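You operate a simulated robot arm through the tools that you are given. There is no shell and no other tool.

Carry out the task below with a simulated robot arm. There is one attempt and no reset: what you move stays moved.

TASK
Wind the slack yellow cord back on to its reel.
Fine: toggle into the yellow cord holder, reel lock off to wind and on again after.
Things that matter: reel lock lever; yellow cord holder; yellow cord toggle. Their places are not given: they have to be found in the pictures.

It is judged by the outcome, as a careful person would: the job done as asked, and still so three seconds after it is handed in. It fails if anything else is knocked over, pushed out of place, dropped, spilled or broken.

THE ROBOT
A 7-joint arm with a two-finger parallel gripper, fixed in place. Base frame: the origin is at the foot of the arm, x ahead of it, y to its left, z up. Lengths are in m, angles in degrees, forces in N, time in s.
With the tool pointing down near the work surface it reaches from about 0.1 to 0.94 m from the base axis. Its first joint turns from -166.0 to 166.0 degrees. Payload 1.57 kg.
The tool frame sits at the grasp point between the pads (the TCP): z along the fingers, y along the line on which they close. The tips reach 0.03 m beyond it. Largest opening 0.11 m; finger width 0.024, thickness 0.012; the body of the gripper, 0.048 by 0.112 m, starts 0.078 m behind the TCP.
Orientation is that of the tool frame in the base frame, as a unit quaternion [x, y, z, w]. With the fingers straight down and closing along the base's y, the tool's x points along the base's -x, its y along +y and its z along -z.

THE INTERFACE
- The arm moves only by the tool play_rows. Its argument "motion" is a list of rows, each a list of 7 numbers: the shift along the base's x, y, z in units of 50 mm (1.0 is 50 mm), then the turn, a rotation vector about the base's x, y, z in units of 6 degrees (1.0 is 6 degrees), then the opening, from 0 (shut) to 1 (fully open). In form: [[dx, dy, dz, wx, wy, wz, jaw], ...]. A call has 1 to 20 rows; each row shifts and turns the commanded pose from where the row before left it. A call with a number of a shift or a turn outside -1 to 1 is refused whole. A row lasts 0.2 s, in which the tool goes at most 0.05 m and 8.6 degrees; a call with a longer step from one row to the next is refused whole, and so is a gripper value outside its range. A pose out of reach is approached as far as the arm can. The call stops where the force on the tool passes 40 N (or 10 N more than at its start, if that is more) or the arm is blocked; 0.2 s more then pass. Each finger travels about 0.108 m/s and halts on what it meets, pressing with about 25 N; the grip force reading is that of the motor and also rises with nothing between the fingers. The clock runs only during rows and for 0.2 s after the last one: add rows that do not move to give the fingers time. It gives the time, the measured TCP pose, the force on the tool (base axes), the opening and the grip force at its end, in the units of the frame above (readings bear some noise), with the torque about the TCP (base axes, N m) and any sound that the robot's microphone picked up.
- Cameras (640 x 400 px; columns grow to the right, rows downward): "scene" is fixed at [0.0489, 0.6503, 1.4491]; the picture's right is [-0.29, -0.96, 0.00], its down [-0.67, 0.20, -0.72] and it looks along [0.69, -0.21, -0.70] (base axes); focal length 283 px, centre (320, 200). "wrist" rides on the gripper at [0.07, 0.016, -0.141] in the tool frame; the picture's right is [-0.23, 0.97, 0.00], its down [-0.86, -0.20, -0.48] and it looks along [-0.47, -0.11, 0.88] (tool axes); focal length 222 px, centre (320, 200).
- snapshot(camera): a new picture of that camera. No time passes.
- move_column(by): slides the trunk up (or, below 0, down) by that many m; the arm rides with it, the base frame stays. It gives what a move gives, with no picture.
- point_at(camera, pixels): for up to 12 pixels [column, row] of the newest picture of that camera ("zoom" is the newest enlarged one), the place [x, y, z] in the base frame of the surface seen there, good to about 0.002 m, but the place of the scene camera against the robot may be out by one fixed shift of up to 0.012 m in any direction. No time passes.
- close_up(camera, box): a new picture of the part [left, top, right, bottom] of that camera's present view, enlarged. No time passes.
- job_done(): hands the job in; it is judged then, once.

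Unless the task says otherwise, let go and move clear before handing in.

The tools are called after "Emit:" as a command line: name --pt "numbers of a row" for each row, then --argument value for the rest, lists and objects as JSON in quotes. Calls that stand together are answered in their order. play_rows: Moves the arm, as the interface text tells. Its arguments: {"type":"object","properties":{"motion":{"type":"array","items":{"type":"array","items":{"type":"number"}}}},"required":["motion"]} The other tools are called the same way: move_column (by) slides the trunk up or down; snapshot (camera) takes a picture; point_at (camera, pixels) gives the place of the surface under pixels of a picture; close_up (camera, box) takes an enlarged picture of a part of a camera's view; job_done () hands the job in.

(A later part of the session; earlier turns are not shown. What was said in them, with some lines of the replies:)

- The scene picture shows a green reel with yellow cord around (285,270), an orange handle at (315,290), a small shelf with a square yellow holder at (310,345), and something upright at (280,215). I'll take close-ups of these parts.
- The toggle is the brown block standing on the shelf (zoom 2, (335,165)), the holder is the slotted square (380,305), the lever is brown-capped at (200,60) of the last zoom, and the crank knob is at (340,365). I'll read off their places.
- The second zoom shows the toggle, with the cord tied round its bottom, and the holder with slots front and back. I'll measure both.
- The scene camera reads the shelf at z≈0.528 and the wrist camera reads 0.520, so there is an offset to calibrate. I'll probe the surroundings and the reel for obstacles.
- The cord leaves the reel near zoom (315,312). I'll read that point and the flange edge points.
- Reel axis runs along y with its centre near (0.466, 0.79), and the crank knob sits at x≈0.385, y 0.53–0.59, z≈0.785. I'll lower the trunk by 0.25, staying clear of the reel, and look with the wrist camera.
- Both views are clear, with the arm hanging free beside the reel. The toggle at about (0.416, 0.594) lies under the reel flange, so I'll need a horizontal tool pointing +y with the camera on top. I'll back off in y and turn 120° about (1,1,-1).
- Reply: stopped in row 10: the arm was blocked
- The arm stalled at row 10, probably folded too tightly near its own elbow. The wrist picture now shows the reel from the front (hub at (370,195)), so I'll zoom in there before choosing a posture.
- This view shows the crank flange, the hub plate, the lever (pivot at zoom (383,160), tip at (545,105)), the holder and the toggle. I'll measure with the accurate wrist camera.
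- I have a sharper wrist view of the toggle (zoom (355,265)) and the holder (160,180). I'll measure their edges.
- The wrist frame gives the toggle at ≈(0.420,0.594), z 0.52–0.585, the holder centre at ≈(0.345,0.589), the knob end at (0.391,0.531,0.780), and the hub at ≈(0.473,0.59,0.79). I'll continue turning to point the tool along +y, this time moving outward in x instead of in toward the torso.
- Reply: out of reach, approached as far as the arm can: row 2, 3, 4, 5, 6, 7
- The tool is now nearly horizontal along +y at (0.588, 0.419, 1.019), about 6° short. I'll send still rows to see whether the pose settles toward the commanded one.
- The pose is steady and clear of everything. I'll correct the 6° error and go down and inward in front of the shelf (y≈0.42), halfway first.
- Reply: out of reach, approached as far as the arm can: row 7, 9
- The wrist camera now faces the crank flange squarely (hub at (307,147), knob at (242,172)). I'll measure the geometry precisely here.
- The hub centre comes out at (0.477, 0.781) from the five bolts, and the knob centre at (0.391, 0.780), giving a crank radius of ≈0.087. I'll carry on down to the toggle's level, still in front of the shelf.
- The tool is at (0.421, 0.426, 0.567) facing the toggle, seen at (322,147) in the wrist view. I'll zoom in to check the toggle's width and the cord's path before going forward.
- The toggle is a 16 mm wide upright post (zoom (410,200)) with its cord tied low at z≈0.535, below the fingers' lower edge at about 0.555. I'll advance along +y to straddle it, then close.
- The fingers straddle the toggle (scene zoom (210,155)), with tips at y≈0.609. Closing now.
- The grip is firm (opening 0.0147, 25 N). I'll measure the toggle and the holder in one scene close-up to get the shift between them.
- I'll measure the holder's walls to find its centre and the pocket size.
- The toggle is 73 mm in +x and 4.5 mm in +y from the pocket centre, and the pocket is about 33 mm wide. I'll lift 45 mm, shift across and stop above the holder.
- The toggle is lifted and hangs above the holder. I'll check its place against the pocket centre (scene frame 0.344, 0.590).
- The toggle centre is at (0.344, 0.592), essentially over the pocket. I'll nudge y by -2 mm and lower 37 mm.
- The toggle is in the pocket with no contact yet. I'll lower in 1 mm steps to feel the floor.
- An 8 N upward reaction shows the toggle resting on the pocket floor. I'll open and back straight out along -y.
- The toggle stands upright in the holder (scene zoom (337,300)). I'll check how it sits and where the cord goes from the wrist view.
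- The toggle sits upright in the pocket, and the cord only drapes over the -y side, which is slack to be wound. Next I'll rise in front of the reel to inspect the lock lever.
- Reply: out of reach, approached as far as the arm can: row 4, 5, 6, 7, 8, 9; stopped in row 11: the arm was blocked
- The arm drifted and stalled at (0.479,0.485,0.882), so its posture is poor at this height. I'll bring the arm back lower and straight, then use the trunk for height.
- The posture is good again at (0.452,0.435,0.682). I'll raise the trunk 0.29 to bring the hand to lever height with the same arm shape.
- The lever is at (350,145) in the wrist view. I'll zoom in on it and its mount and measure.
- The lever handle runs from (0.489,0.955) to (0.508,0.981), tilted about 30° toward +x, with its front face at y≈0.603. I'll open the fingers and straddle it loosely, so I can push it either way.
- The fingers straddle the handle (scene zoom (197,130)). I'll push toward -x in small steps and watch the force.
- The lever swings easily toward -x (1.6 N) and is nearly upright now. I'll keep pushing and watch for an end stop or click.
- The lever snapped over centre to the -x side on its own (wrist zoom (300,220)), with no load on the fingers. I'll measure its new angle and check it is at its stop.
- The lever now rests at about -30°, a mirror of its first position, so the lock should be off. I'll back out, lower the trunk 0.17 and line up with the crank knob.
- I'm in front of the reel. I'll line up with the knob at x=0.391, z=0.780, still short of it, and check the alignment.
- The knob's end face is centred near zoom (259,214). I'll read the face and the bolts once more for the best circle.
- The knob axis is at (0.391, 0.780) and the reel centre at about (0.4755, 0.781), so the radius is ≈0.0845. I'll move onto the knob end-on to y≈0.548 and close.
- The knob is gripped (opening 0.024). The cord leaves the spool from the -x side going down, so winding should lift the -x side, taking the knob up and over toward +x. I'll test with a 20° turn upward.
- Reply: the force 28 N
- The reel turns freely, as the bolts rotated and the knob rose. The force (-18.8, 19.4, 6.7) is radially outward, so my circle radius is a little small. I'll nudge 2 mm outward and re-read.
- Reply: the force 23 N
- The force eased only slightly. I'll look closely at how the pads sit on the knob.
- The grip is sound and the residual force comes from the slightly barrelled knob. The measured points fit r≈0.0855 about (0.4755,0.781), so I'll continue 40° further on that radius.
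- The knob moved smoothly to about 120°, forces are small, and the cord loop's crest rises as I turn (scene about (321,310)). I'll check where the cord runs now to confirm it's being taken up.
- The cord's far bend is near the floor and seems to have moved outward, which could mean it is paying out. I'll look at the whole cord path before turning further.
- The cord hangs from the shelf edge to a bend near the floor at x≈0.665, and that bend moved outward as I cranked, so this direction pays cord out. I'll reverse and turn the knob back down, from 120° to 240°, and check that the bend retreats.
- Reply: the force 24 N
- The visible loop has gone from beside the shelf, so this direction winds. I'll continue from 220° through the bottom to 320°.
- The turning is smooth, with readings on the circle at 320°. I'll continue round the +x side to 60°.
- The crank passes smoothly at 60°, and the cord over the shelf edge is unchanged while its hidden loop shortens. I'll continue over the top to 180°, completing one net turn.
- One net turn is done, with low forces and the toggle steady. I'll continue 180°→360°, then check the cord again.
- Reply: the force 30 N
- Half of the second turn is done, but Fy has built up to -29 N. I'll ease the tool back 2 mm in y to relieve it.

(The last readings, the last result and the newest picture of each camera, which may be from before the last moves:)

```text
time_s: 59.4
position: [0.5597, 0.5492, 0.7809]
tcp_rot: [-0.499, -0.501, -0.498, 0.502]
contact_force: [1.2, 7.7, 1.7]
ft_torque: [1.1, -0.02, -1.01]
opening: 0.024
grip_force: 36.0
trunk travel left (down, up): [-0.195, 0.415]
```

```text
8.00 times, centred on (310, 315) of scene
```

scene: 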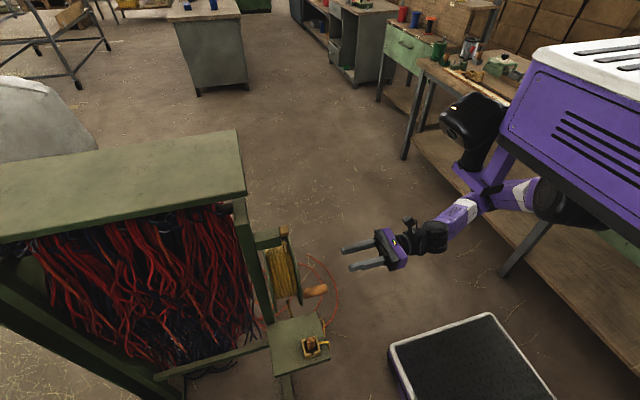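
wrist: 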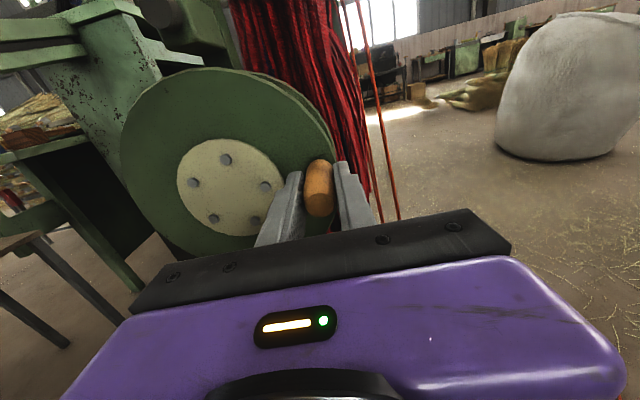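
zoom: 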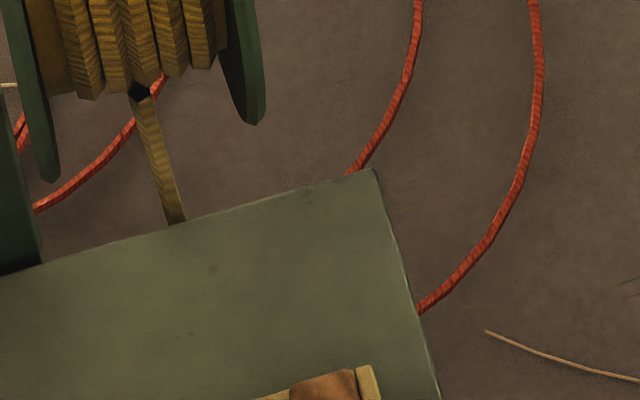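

Fy dropped to 8 N. I'll continue from 0° over the top to 180°, finishing the second turn.

Emit:
play_rows --pt "-0.026 0 0.2969 0 0 0 0" --pt "-0.0772 0 0.2879 0 0 0 0" --pt "-0.126 0 0.2701 0 0 0 0" --pt "-0.171 0 0.2442 0 0 0 0" --pt "-0.2108 0 0.2108 0 0 0 0" --pt "-0.2442 0 0.171 0 0 0 0" --pt "-0.2701 0 0.126 0 0 0 0" --pt "-0.2879 0 0.0772 0 0 0 0" --pt "-0.2969 0 0.026 0 0 0 0" --pt "-0.2969 0 -0.026 0 0 0 0" --pt "-0.2879 0 -0.0772 0 0 0 0" --pt "-0.2701 0 -0.126 0 0 0 0" --pt "-0.2442 0 -0.171 0 0 0 0" --pt "-0.2108 0 -0.2108 0 0 0 0" --pt "0 0 0 0 0 0 0"

Emit:
close_up --camera "scene" --box '[240, 260, 400, 360]'

Emit:
snapshot --camera "wrist"

```text
time_s: 62.6
position: [0.4104, 0.5472, 0.8365]
tcp_rot: [0.5, 0.5, 0.5, -0.5]
contact_force: [12.9, -2.2, -10.8]
ft_torque: [0.57, 0.01, 0.68]
opening: 0.0237
grip_force: 35.8
trunk travel left (down, up): [-0.195, 0.415]
```

```text
4.00 times, centred on (320, 310) of scene
```

zoom: 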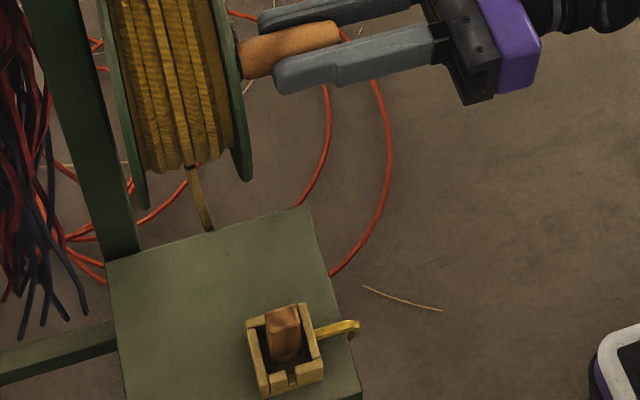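

```text
taken
```

wrist: 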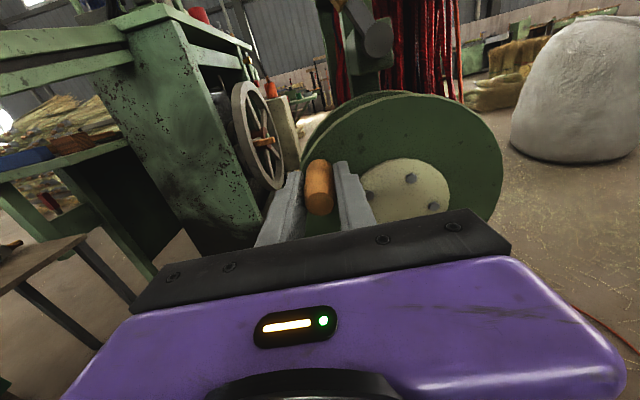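

The crank is at 140°, and the spool is visibly fuller. I'll continue 140°→240°, checking the toggle and cord.

Emit:
play_rows --pt "-0.171 0 -0.2442 0 0 0 0" --pt "-0.126 0 -0.2701 0 0 0 0" --pt "-0.0772 0 -0.2879 0 0 0 0" --pt "-0.026 0 -0.2969 0 0 0 0" --pt "0.026 0 -0.2969 0 0 0 0" --pt "0.0772 0 -0.2879 0 0 0 0" --pt "0.126 0 -0.2701 0 0 0 0" --pt "0.171 0 -0.2442 0 0 0 0" --pt "0.2108 0 -0.2108 0 0 0 0" --pt "0.2442 0 -0.171 0 0 0 0" --pt "0 0 0 0 0 0 0"

Emit:
close_up --camera "scene" --box '[240, 260, 400, 360]'

Emit:
snapshot --camera "wrist"

```text
time_s: 65.0
position: [0.4324, 0.5481, 0.7066]
tcp_rot: [-0.499, -0.501, -0.499, 0.501]
contact_force: [1.6, -19.6, 5.8]
ft_torque: [-0.14, -0.01, -0.83]
opening: 0.0238
grip_force: 36.5
trunk travel left (down, up): [-0.195, 0.415]
```

```text
4.00 times, centred on (320, 310) of scene
```

zoom: 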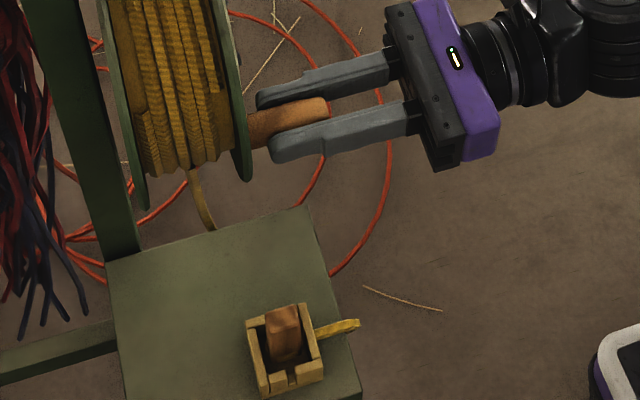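

```text
taken
```

wrist: 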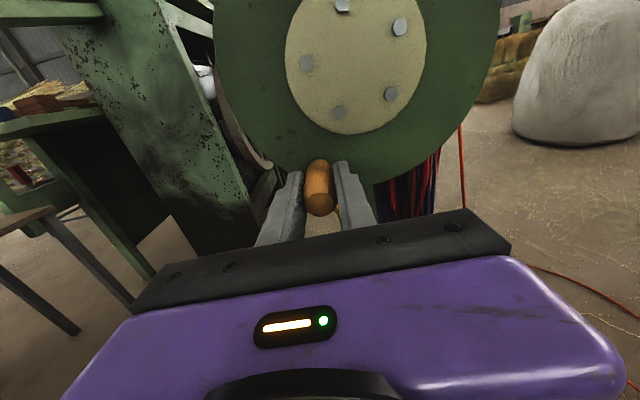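

The cord just under the reel (scene zoom (205,215)) is starting to curve, so the slack is nearly gone. From here I'll use shorter steps, starting with 240°→290°.

Emit:
play_rows --pt "0.2701 -0.01 -0.126 0 0 0 0" --pt "0.2879 -0.01 -0.0772 0 0 0 0" --pt "0.2969 0 -0.026 0 0 0 0" --pt "0.2969 0 0.026 0 0 0 0" --pt "0.2879 0 0.0772 0 0 0 0" --pt "0 0 0 0 0 0 0"

Emit:
close_up --camera "scene" --box '[256, 290, 352, 350]'

Emit:
snapshot --camera "wrist"

```text
time_s: 66.4
position: [0.5054, 0.5451, 0.7008]
tcp_rot: [-0.5, -0.501, -0.499, 0.501]
contact_force: [1.4, 8.2, -4.1]
ft_torque: [-0.49, -0.04, -0.74]
opening: 0.0238
grip_force: 35.6
trunk travel left (down, up): [-0.195, 0.415]
```

```text
6.67 times, centred on (304, 320) of scene
```

zoom: 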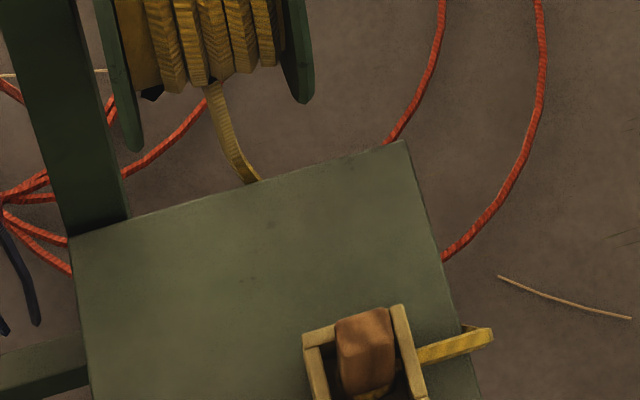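

```text
taken
```

wrist: 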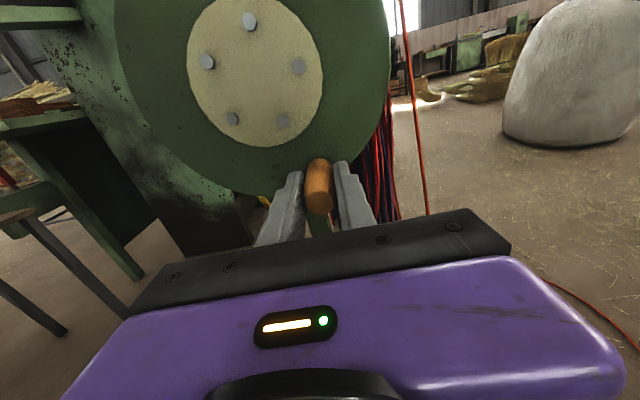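

The cord now runs from the reel toward the shelf's +x edge, under it and up over the -y edge. I'll take another 40° and watch whether it slips round the corner.

Emit:
play_rows --pt "0.2701 0 0.126 0 0 0 0" --pt "0.2442 0 0.171 0 0 0 0" --pt "0.2108 0 0.2108 0 0 0 0" --pt "0.171 0 0.2442 0 0 0 0" --pt "0 0 0 0 0 0 0"

Emit:
close_up --camera "scene" --box '[256, 290, 352, 350]'

```text
time_s: 67.6
position: [0.5502, 0.546, 0.7397]
tcp_rot: [-0.499, -0.5, -0.499, 0.501]
contact_force: [-0.9, -29.3, 1.7]
ft_torque: [0.07, -0.02, -0.79]
opening: 0.0235
grip_force: 35.9
trunk travel left (down, up): [-0.195, 0.415]
```

```text
6.67 times, centred on (304, 320) of scene
```

zoom: 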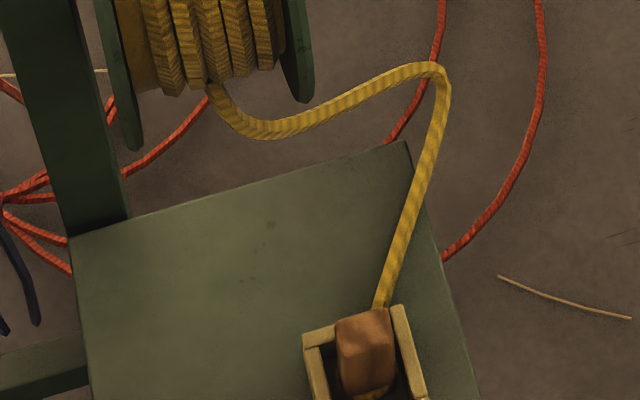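

The cord slipped off the shelf corner and now arcs freely from the reel to the toggle (zoom (440,80)). A little slack remains. I'll relieve Fy and turn another 40° slowly.

Emit:
play_rows --pt "0.063 -0.03 0.135 0 0 0 0" --pt "0.063 0 0.135 0 0 0 0" --pt "0.0386 0 0.144 0 0 0 0" --pt "0.0386 0 0.144 0 0 0 0" --pt "0 0 0 0 0 0 0"

Emit:
close_up --camera "scene" --box '[256, 290, 352, 350]'

```text
time_s: 68.8
position: [0.5585, 0.5466, 0.7646]
tcp_rot: [-0.5, -0.5, -0.498, 0.502]
contact_force: [2.8, 28.3, -2.4]
ft_torque: [-0.01, -0.03, -0.93]
opening: 0.0239
grip_force: 35.9
trunk travel left (down, up): [-0.195, 0.415]
```

```text
6.67 times, centred on (304, 320) of scene
```

zoom: 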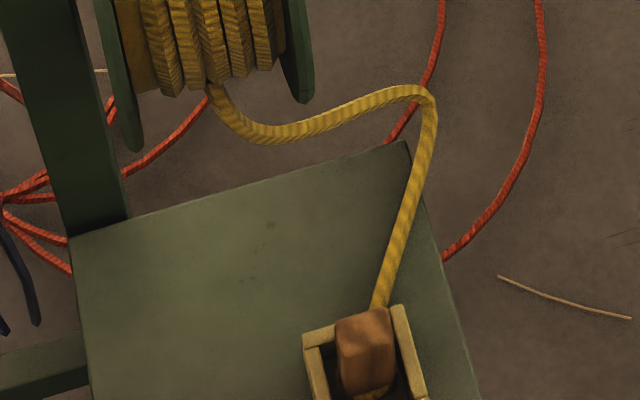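

The arc is shrinking. I'll continue 350°→30°, nudging y to balance the side load.

Emit:
play_rows --pt "0.026 0.015 0.2969 0 0 0 0" --pt "-0.026 0 0.2969 0 0 0 0" --pt "-0.0772 0 0.2879 0 0 0 0" --pt "-0.126 0 0.2701 0 0 0 0" --pt "0 0 0 0 0 0 0"

Emit:
close_up --camera "scene" --box '[256, 290, 352, 350]'

```text
time_s: 70.0
position: [0.5477, 0.5452, 0.8236]
tcp_rot: [0.5, 0.5, 0.5, -0.5]
contact_force: [-2.1, 2.0, -2.2]
ft_torque: [0.22, -0.02, -0.97]
opening: 0.0238
grip_force: 35.6
trunk travel left (down, up): [-0.195, 0.415]
```

```text
6.67 times, centred on (304, 320) of scene
```

zoom: 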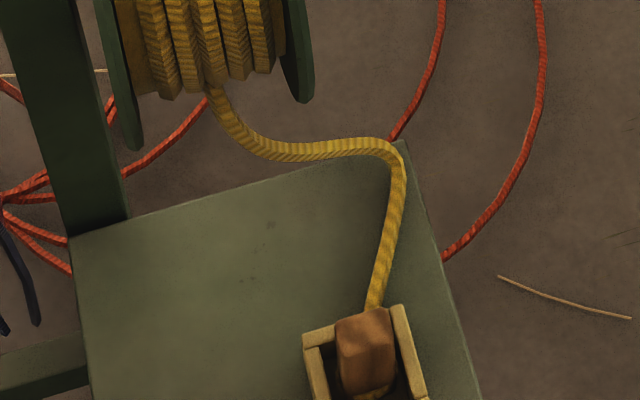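

The slack is shrinking nicely and forces are near zero. Another 40° to 70°.

Emit:
play_rows --pt "-0.171 0 0.2442 0 0 0 0" --pt "-0.2108 0 0.2108 0 0 0 0" --pt "-0.2442 0 0.171 0 0 0 0" --pt "-0.2701 0 0.126 0 0 0 0" --pt "0 0 0 0 0 0 0"

Emit:
close_up --camera "scene" --box '[256, 290, 352, 350]'

```text
time_s: 71.2
position: [0.5061, 0.5467, 0.86]
tcp_rot: [-0.501, -0.5, -0.498, 0.501]
contact_force: [-5.0, -22.9, -14.9]
ft_torque: [-0.27, -0.03, -0.91]
opening: 0.0239
grip_force: 35.6
trunk travel left (down, up): [-0.195, 0.415]
```

```text
6.67 times, centred on (304, 320) of scene
```

zoom: 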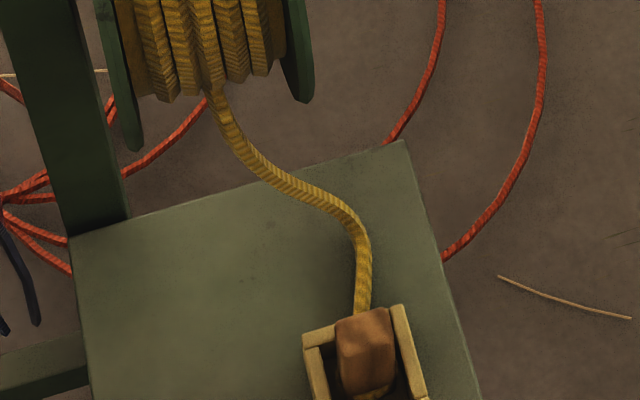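

It's nearly straight. I'll go 20° more, to 90°.

Emit:
play_rows --pt "-0.144 -0.012 0.0386 0 0 0 0" --pt "-0.144 0 0.0386 0 0 0 0" --pt "-0.1485 0 0.013 0 0 0 0" --pt "-0.1485 0 0.013 0 0 0 0" --pt "0 0 0 0 0 0 0"

Emit:
close_up --camera "scene" --box '[256, 290, 352, 350]'

```text
time_s: 72.4
position: [0.4759, 0.5451, 0.8647]
tcp_rot: [-0.5, -0.5, -0.499, 0.501]
contact_force: [0.5, -8.6, -20.5]
ft_torque: [0.1, 0.01, -0.99]
opening: 0.0237
grip_force: 36.1
trunk travel left (down, up): [-0.195, 0.415]
```

```text
6.67 times, centred on (304, 320) of scene
```

zoom: 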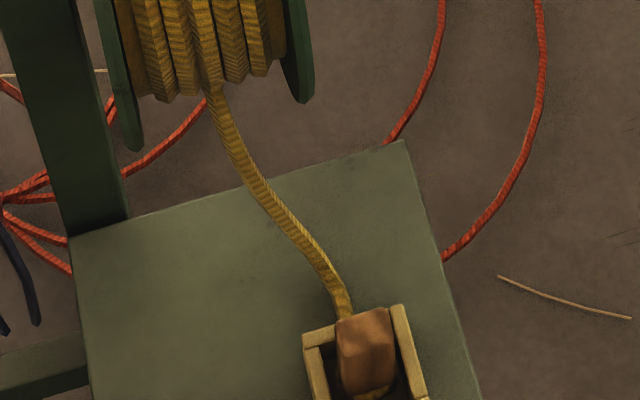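

The cord is almost straight and the toggle is still upright. I'll take 6° more and look closely at the toggle.

Emit:
play_rows --pt "-0.089 0 -0.012 0 0 0 0" --pt "-0.089 0 -0.016 0 0 0 0" --pt "0 0 0 0 0 0 0" --pt "0 0 0 0 0 0 0"

Emit:
close_up --camera "scene" --box '[272, 305, 352, 355]'

```text
time_s: 73.4
position: [0.4661, 0.5453, 0.8647]
tcp_rot: [-0.501, -0.5, -0.499, 0.501]
contact_force: [2.7, 7.8, -18.6]
ft_torque: [0.15, 0.01, -0.96]
opening: 0.0238
grip_force: 36.3
trunk travel left (down, up): [-0.195, 0.415]
```

```text
8.00 times, centred on (312, 330) of scene
```

zoom: 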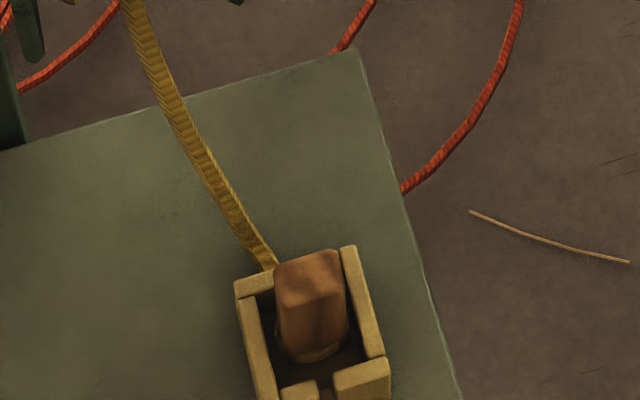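

The cord now runs almost straight from the reel to the toggle. I'll measure points along it to estimate the slack left.

Emit:
close_up --camera "scene" --box '[272, 295, 352, 345]'

Emit:
point_at --camera "zoom" --pixels '[[125, 40], [132, 80], [145, 120], [155, 150], [168, 185], [182, 215], [200, 245], [215, 275], [232, 305], [250, 325], [265, 342]]'

```text
8.00 times, centred on (312, 320) of scene
```

zoom: 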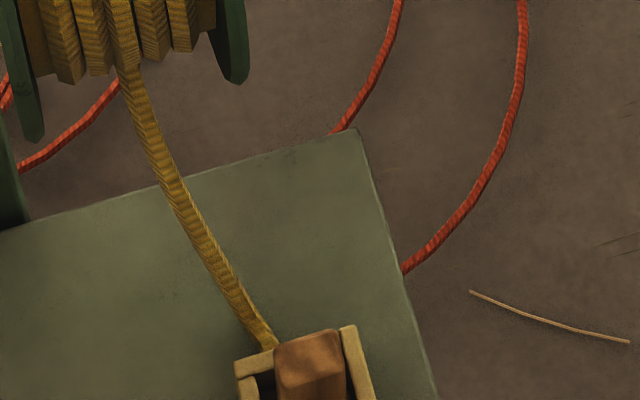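

```text
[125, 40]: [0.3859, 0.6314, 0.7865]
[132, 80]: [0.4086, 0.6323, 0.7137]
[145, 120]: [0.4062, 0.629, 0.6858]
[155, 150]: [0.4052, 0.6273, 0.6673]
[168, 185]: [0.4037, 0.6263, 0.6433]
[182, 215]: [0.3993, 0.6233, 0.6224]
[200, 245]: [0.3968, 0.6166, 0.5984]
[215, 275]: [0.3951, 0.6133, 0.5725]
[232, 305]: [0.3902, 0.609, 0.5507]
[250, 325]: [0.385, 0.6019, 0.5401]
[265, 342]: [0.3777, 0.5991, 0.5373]
```

By these points the cord path is about 35 mm longer than a straight line, sagging toward the shelf by the holder. I'll wind 10° more, gently, watching the toggle and the force.

Emit:
play_rows --pt "-0.0735 0 -0.0123 0 0 0 0" --pt "-0.0735 0 -0.0123 0 0 0 0" --pt "-0.0722 0 -0.0187 0 0 0 0" --pt "-0.0722 0 -0.0187 0 0 0 0" --pt "0 0 0 0 0 0 0" --pt "0 0 0 0 0 0 0"

Emit:
close_up --camera "scene" --box '[272, 300, 352, 350]'

Emit:
point_at --camera "zoom" --pixels '[[132, 40], [145, 80], [155, 110], [168, 145], [182, 175], [200, 208], [215, 238], [232, 265], [250, 290], [262, 300], [310, 310], [330, 300]]'

```text
time_s: 74.8
position: [0.4523, 0.545, 0.862]
tcp_rot: [-0.5, -0.5, -0.499, 0.501]
contact_force: [5.1, 2.0, -14.3]
ft_torque: [-0.23, -0.03, -0.99]
opening: 0.0238
grip_force: 35.7
trunk travel left (down, up): [-0.195, 0.415]
```

```text
8.00 times, centred on (312, 325) of scene
```

zoom: 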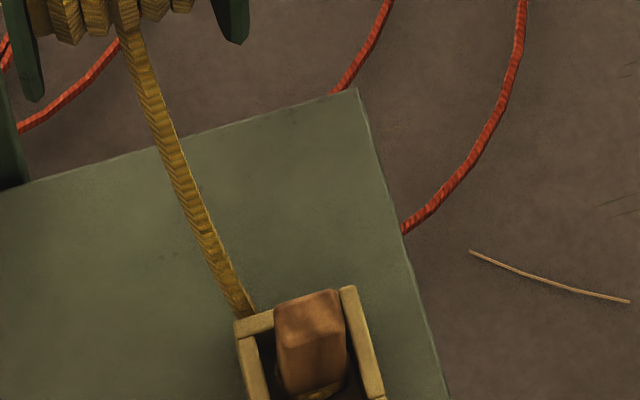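

```text
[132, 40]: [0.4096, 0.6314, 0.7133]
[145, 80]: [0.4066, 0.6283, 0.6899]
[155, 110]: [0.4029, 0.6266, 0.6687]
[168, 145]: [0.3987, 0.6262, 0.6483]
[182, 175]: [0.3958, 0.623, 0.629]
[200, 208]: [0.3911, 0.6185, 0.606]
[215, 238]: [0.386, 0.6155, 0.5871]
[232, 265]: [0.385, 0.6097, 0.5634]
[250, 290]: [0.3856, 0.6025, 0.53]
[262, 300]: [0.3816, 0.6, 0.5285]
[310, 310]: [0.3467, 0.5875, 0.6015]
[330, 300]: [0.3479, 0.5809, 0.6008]
```

The cord is now close to straight, with about 13 mm slack, the toggle is steady, and there's no tangential load yet. I'll take one more 5°.

Emit:
play_rows --pt "-0.0703 0 -0.0249 0 0 0 0" --pt "-0.0703 0 -0.0249 0 0 0 0" --pt "0 0 0 0 0 0 0" --pt "0 0 0 0 0 0 0"

Emit:
close_up --camera "scene" --box '[272, 305, 352, 355]'

Emit:
point_at --camera "zoom" --pixels '[[132, 5], [145, 45], [155, 75], [168, 110], [182, 145], [200, 180], [215, 205], [232, 235], [245, 260], [310, 270], [285, 265], [340, 255]]'

```text
time_s: 75.8
position: [0.4438, 0.5457, 0.8608]
tcp_rot: [-0.499, -0.5, -0.5, 0.502]
contact_force: [3.0, 12.5, -4.6]
ft_torque: [0.35, -0.01, -0.97]
opening: 0.0236
grip_force: 35.8
trunk travel left (down, up): [-0.195, 0.415]
```

```text
8.00 times, centred on (312, 330) of scene
```

zoom: 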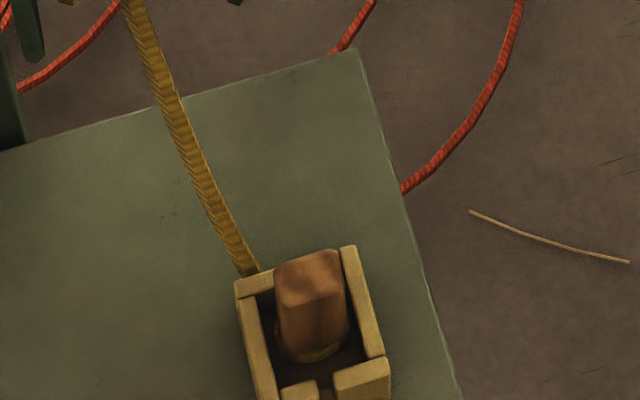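

```text
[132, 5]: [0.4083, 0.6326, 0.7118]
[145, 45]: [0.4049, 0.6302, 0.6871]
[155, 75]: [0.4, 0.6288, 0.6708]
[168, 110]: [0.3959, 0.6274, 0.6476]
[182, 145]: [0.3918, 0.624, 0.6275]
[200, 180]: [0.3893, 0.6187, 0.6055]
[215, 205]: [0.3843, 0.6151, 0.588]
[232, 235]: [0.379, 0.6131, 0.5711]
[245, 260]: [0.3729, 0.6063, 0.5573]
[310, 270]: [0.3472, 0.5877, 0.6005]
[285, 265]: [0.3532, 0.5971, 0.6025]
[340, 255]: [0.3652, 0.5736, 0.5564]
```

The cord now runs nearly straight to the holder's rim with only about 7 mm of slack, and the toggle is undisturbed. I'll release the knob, back out and check the reel holds still.

Emit:
play_rows --pt "0 0 0 0 0 0 0.24" --pt "0 0 0 0 0 0 0.3" --pt "0 0 0 0 0 0 0.4" --pt "0 0 0 0 0 0 0.4" --pt "0 -0.3 0 0 0 0 0.4" --pt "0 -0.4 0 0 0 0 0.4" --pt "0 -0.4 0 0 0 0 0.4" --pt "0 -0.4 0 0 0 0 0.4" --pt "0 -0.4 0 0 0 0 0.4" --pt "0 -0.4 0 0 0 0 0.4"

Emit:
close_up --camera "scene" --box '[240, 200, 400, 300]'

Emit:
close_up --camera "scene" --box '[272, 305, 352, 355]'

Emit:
snapshot --camera "wrist"

```text
time_s: 78.0
position: [0.4447, 0.4295, 0.858]
tcp_rot: [-0.499, -0.5, -0.499, 0.502]
contact_force: [0.6, -0.7, -0.2]
ft_torque: [0.01, 0.02, 0.0]
opening: 0.0442
grip_force: 0.1
trunk travel left (down, up): [-0.195, 0.415]
```

```text
4.00 times, centred on (320, 250) of scene
```

zoom: 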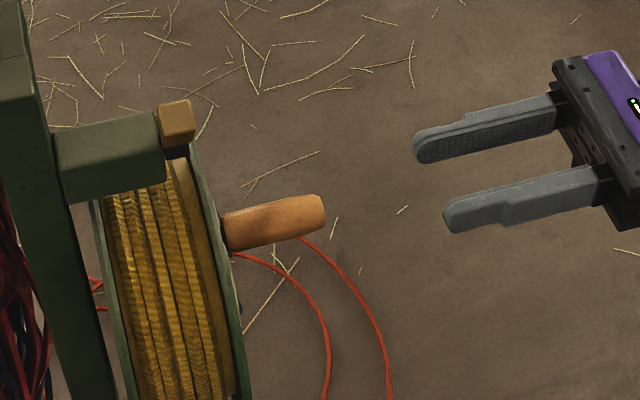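

```text
8.00 times, centred on (312, 330) of scene
```

zoom: 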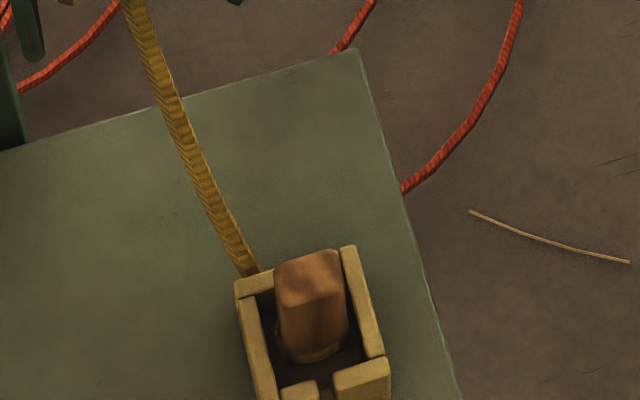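

```text
taken
```

wrist: 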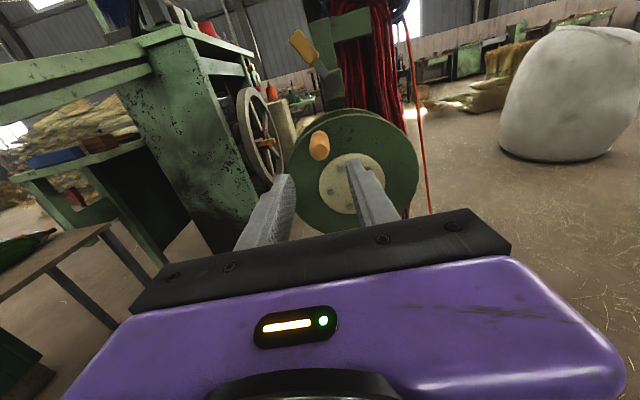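

The reel held: the knob stays at the top (zoom (272,222)) and the cord is unchanged. Next I'll raise the trunk 0.17 and line up to straddle the lever again.

Emit:
move_column --by 0.17

Emit:
play_rows --pt "0.01 0 -0.3 0 0 0 0.6" --pt "0.01 0 -0.3 0 0 0 0.6" --pt "0.01 0 -0.3 0 0 0 0.6" --pt "0.01 0 -0.26 0 0 0 0.6" --pt "0 0 0 0 0 0 0.6"

Emit:
snapshot --camera "wrist"

Emit:
close_up --camera "wrist" --box '[260, 100, 420, 200]'

```text
time_s: 79.9
position: [0.4468, 0.4297, 1.029]
tcp_rot: [-0.498, -0.501, -0.499, 0.502]
contact_force: [0.8, -0.8, -0.1]
ft_torque: [-0.01, -0.02, -0.01]
opening: 0.0439
grip_force: 0.0
trunk travel left (down, up): [-0.365, 0.245]
```

```text
time_s: 81.1
position: [0.4457, 0.4302, 0.9709]
tcp_rot: [-0.499, -0.5, -0.499, 0.501]
contact_force: [-1.1, -0.5, -0.7]
ft_torque: [-0.01, -0.01, 0.01]
opening: 0.0661
grip_force: 0.0
trunk travel left (down, up): [-0.365, 0.245]
```

```text
taken
```

wrist: 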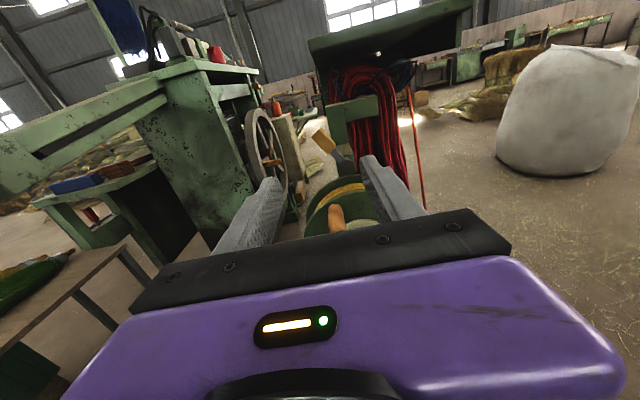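

```text
4.00 times, centred on (340, 150) of wrist
```

zoom: 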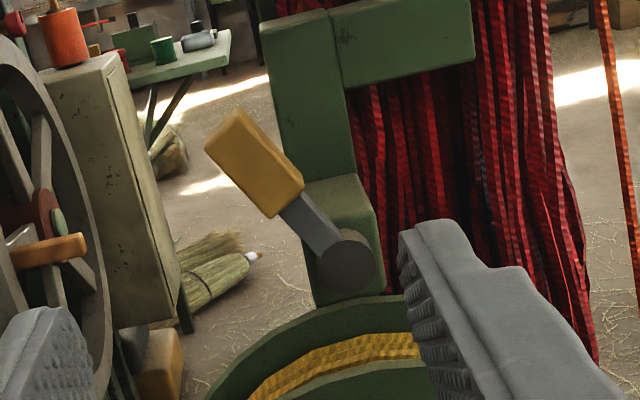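

The lever handle sits between the fingers' lines (zoom (255,165)). I'll advance to y≈0.59 to straddle it.

Emit:
play_rows --pt "0.02 0.3 0 0 0 0 0.6" --pt "0 0.4 0 0 0 0 0.6" --pt "0 0.4 0 0 0 0 0.6" --pt "0 0.4 0 0 0 0 0.6" --pt "0 0.4 0 0 0 0 0.6" --pt "0 0.4 0 0 0 0 0.6" --pt "0 0.4 0 0 0 0 0.6" --pt "0 0.4 0 0 0 0 0.6" --pt "0 0.1 0 0 0 0 0.6" --pt "0 0 0 0 0 0 0.6"

Emit:
close_up --camera "wrist" --box '[240, 120, 432, 240]'

Emit:
close_up --camera "scene" --box '[230, 180, 390, 280]'

```text
time_s: 83.3
position: [0.448, 0.5916, 0.9705]
tcp_rot: [-0.499, -0.5, -0.499, 0.501]
contact_force: [-0.6, 0.9, 0.3]
ft_torque: [-0.02, -0.02, -0.01]
opening: 0.066
grip_force: 0.1
trunk travel left (down, up): [-0.365, 0.245]
```

```text
3.33 times, centred on (336, 180) of wrist
```

zoom: 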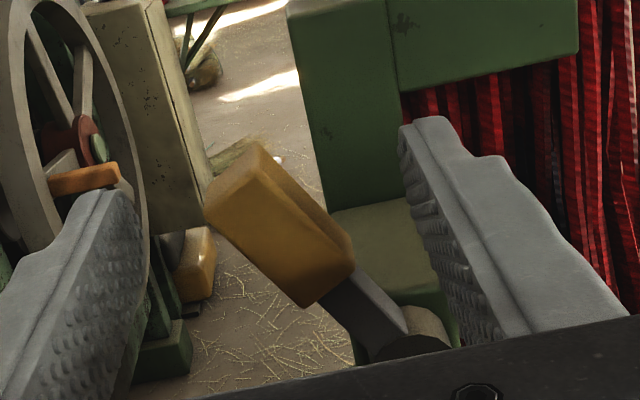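

```text
4.00 times, centred on (310, 230) of scene
```

zoom: 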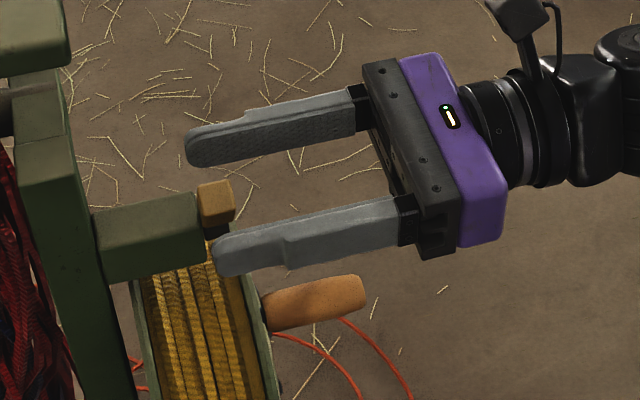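

The handle is straddled and the knob hasn't moved. I'll push the lever toward +x in small steps until it snaps back over.

Emit:
play_rows --pt "0.1 0 0 0 0 0 0.6" --pt "0.1 0 0 0 0 0 0.6" --pt "0.1 0 0 0 0 0 0.6" --pt "0.1 0 0 0 0 0 0.6" --pt "0.1 0 0 0 0 0 0.6" --pt "0.1 0 0 0 0 0 0.6" --pt "0.1 0 0 0 0 0 0.6" --pt "0.1 0 0 0 0 0 0.6" --pt "0.1 0 0 0 0 0 0.6" --pt "0.1 0 0 0 0 0 0.6" --pt "0.1 0 0 0 0 0 0.6" --pt "0 0 0 0 0 0 0.6"

Emit:
close_up --camera "wrist" --box '[240, 120, 432, 240]'

Emit:
close_up --camera "scene" --box '[230, 180, 390, 280]'

```text
time_s: 85.9
position: [0.5041, 0.5905, 0.9697]
tcp_rot: [-0.499, -0.5, -0.5, 0.501]
contact_force: [-0.6, -0.9, -0.2]
ft_torque: [-0.03, 0.03, -0.02]
opening: 0.0657
grip_force: 0.1
trunk travel left (down, up): [-0.365, 0.245]
```

```text
3.33 times, centred on (336, 180) of wrist
```

zoom: 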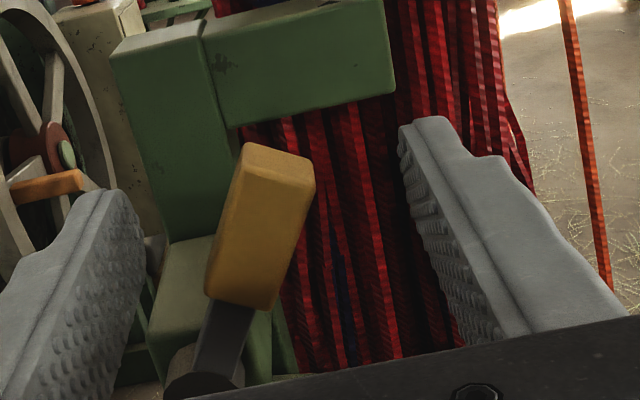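

```text
4.00 times, centred on (310, 230) of scene
```

zoom: 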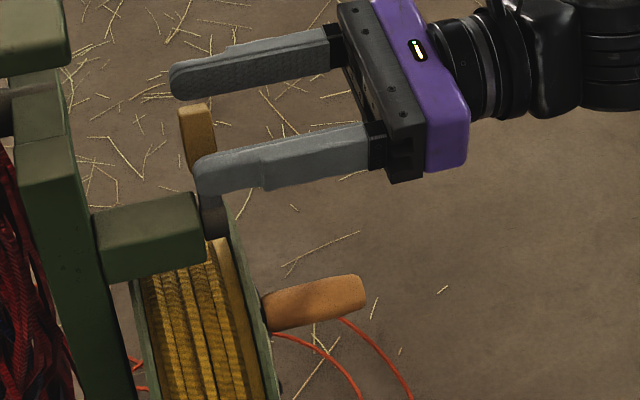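

The lever snapped back to the +x side and matches its original place in the scene view. I'll verify its angle, then back out.

Emit:
close_up --camera "wrist" --box '[240, 120, 432, 240]'

Emit:
point_at --camera "zoom" --pixels '[[250, 160], [300, 190], [260, 230], [225, 290], [265, 295], [220, 330], [195, 385]]'

Emit:
play_rows --pt "0 -0.3 0 0 0 0 0.6" --pt "0 -0.4 0 0 0 0 0.6" --pt "0 -0.4 0 0 0 0 0.6" --pt "0 -0.4 0 0 0 0 0.6" --pt "0 -0.4 0 0 0 0 0.6" --pt "0 -0.4 0 0 0 0 0.6" --pt "0 -0.4 0 0 0 0 0.6" --pt "0 -0.4 0 0 0 0 0.6" --pt "0 0 0 0 0 0 0.6"

Emit:
snapshot --camera "wrist"

Emit:
snapshot --camera "scene"

Emit:
close_up --camera "scene" --box '[256, 280, 352, 360]'

```text
3.33 times, centred on (336, 180) of wrist
```

zoom: 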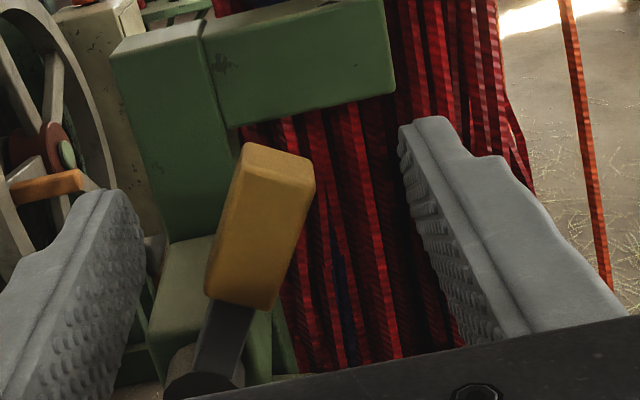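

```text
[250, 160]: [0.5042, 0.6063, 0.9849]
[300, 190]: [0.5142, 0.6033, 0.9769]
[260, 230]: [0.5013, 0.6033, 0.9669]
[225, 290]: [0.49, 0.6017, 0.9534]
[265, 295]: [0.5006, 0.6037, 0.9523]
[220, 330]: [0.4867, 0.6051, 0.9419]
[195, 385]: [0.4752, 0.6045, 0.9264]
```

```text
time_s: 87.9
position: [0.5029, 0.4355, 0.9697]
tcp_rot: [-0.499, -0.5, -0.499, 0.502]
contact_force: [0.2, -0.4, -0.4]
ft_torque: [0.0, 0.0, -0.01]
opening: 0.066
grip_force: 0.0
trunk travel left (down, up): [-0.365, 0.245]
```

```text
taken
```

wrist: 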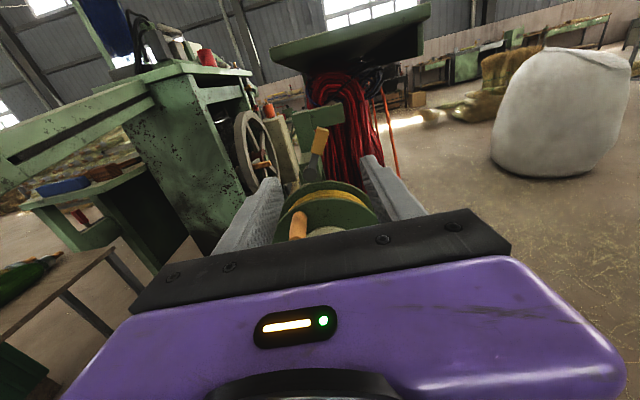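

```text
taken
```

scene: 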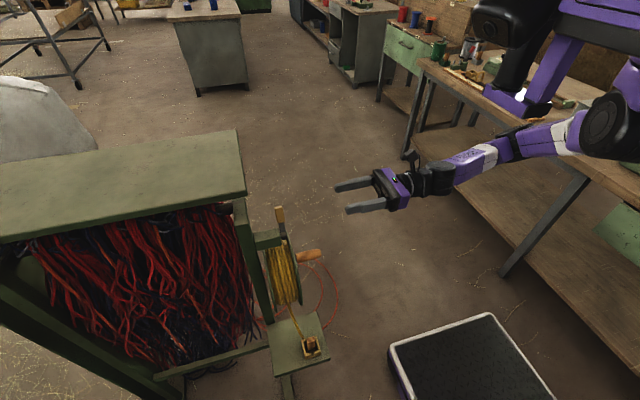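

```text
5.00 times, centred on (304, 320) of scene
```

zoom: 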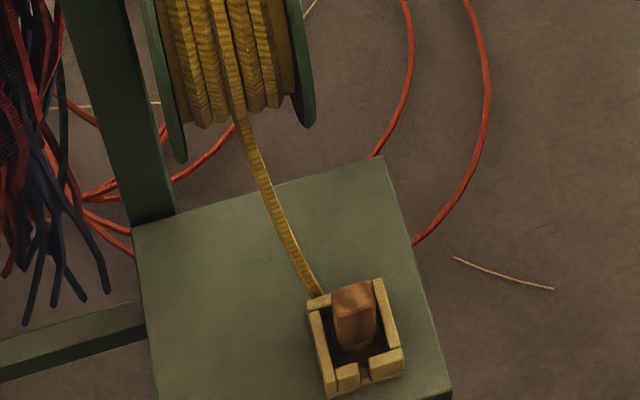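

The lever is back at its locked angle (handle centre (0.501,0.967), as at the start), the cord runs straight to the toggle, and the arm is clear. I'll wait about 2 s and check that nothing moves.

Emit:
play_rows --pt "0 0 0 0 0 0 0.6" --pt "0 0 0 0 0 0 0.6" --pt "0 0 0 0 0 0 0.6" --pt "0 0 0 0 0 0 0.6" --pt "0 0 0 0 0 0 0.6" --pt "0 0 0 0 0 0 0.6" --pt "0 0 0 0 0 0 0.6" --pt "0 0 0 0 0 0 0.6" --pt "0 0 0 0 0 0 0.6" --pt "0 0 0 0 0 0 0.6"

Emit:
close_up --camera "scene" --box '[288, 325, 336, 360]'

Emit:
close_up --camera "scene" --box '[230, 195, 390, 295]'

Emit:
close_up --camera "scene" --box '[272, 300, 352, 350]'

Emit:
point_at --camera "zoom" --pixels '[[132, 40], [155, 112], [182, 182], [215, 245], [245, 300], [310, 310], [285, 305], [340, 295], [320, 340], [325, 375]]'

```text
time_s: 90.1
position: [0.5039, 0.4352, 0.9683]
tcp_rot: [-0.499, -0.5, -0.5, 0.501]
contact_force: [-0.3, 0.2, -0.9]
ft_torque: [-0.01, 0.01, -0.02]
opening: 0.066
grip_force: 0.1
trunk travel left (down, up): [-0.365, 0.245]
```

```text
11.43 times, centred on (312, 342) of scene
```

zoom: 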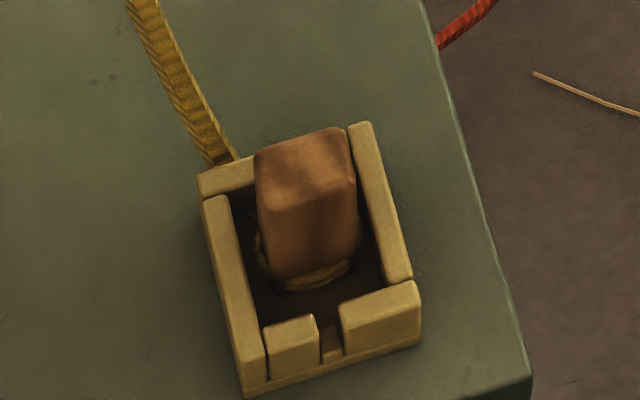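

```text
4.00 times, centred on (310, 245) of scene
```

zoom: 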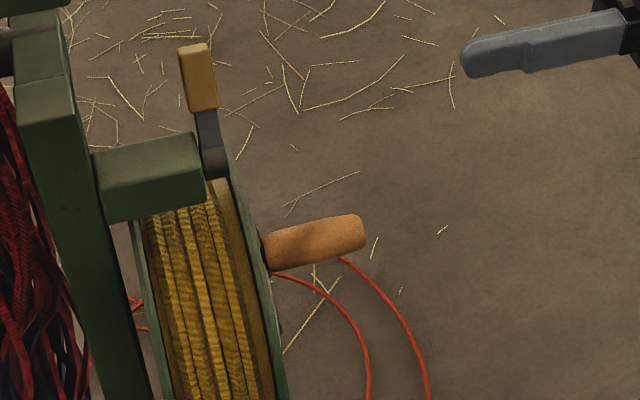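

```text
8.00 times, centred on (312, 325) of scene
```

zoom: 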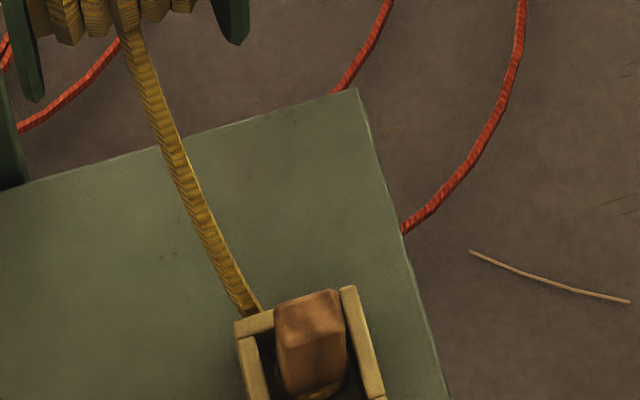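

```text
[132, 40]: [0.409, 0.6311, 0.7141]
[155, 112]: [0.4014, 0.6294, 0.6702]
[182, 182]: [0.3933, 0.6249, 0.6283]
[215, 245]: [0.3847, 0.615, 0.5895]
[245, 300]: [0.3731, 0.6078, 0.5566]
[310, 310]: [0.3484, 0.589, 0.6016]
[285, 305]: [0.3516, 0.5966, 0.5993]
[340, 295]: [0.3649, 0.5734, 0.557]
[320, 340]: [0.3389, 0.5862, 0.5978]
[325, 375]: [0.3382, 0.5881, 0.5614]
```

After a two-second wait nothing has moved: the toggle is upright in its holder (scene (311,340)), the cord runs nearly straight to the reel, the lever is back in its locked position, and the arm is clear. I'm handing the job in.

Emit:
job_done

```text
The job is handed in.
```

The slack yellow cord is wound back on to its reel. The toggle stands upright in the holder, and the lock lever is back where it was before I started.

- **Toggle:** I gripped it from the front and lifted it into the holder. It rests on the holder floor and did not move while I wound.
- **Lock lever:** I pushed it over to the -x side to free the reel. After winding I pushed it back, and its angle measures the same as at the start.
- **Winding:** My first 60° of turning paid cord out, so I reversed. About two and three-quarter turns took up the slack. By my measurement about 7 mm of slack remains; I stopped there so the cord would not pull on the toggle.

During winding the cord slid off the shelf corner by itself and now runs nearly straight from the reel to the holder. It passes over the holder's rim slightly to one side of the slot.

I let go, moved the arm clear and waited about two seconds before handing in. The toggle, cord, lever and reel stayed put, and I saw nothing else disturbed.
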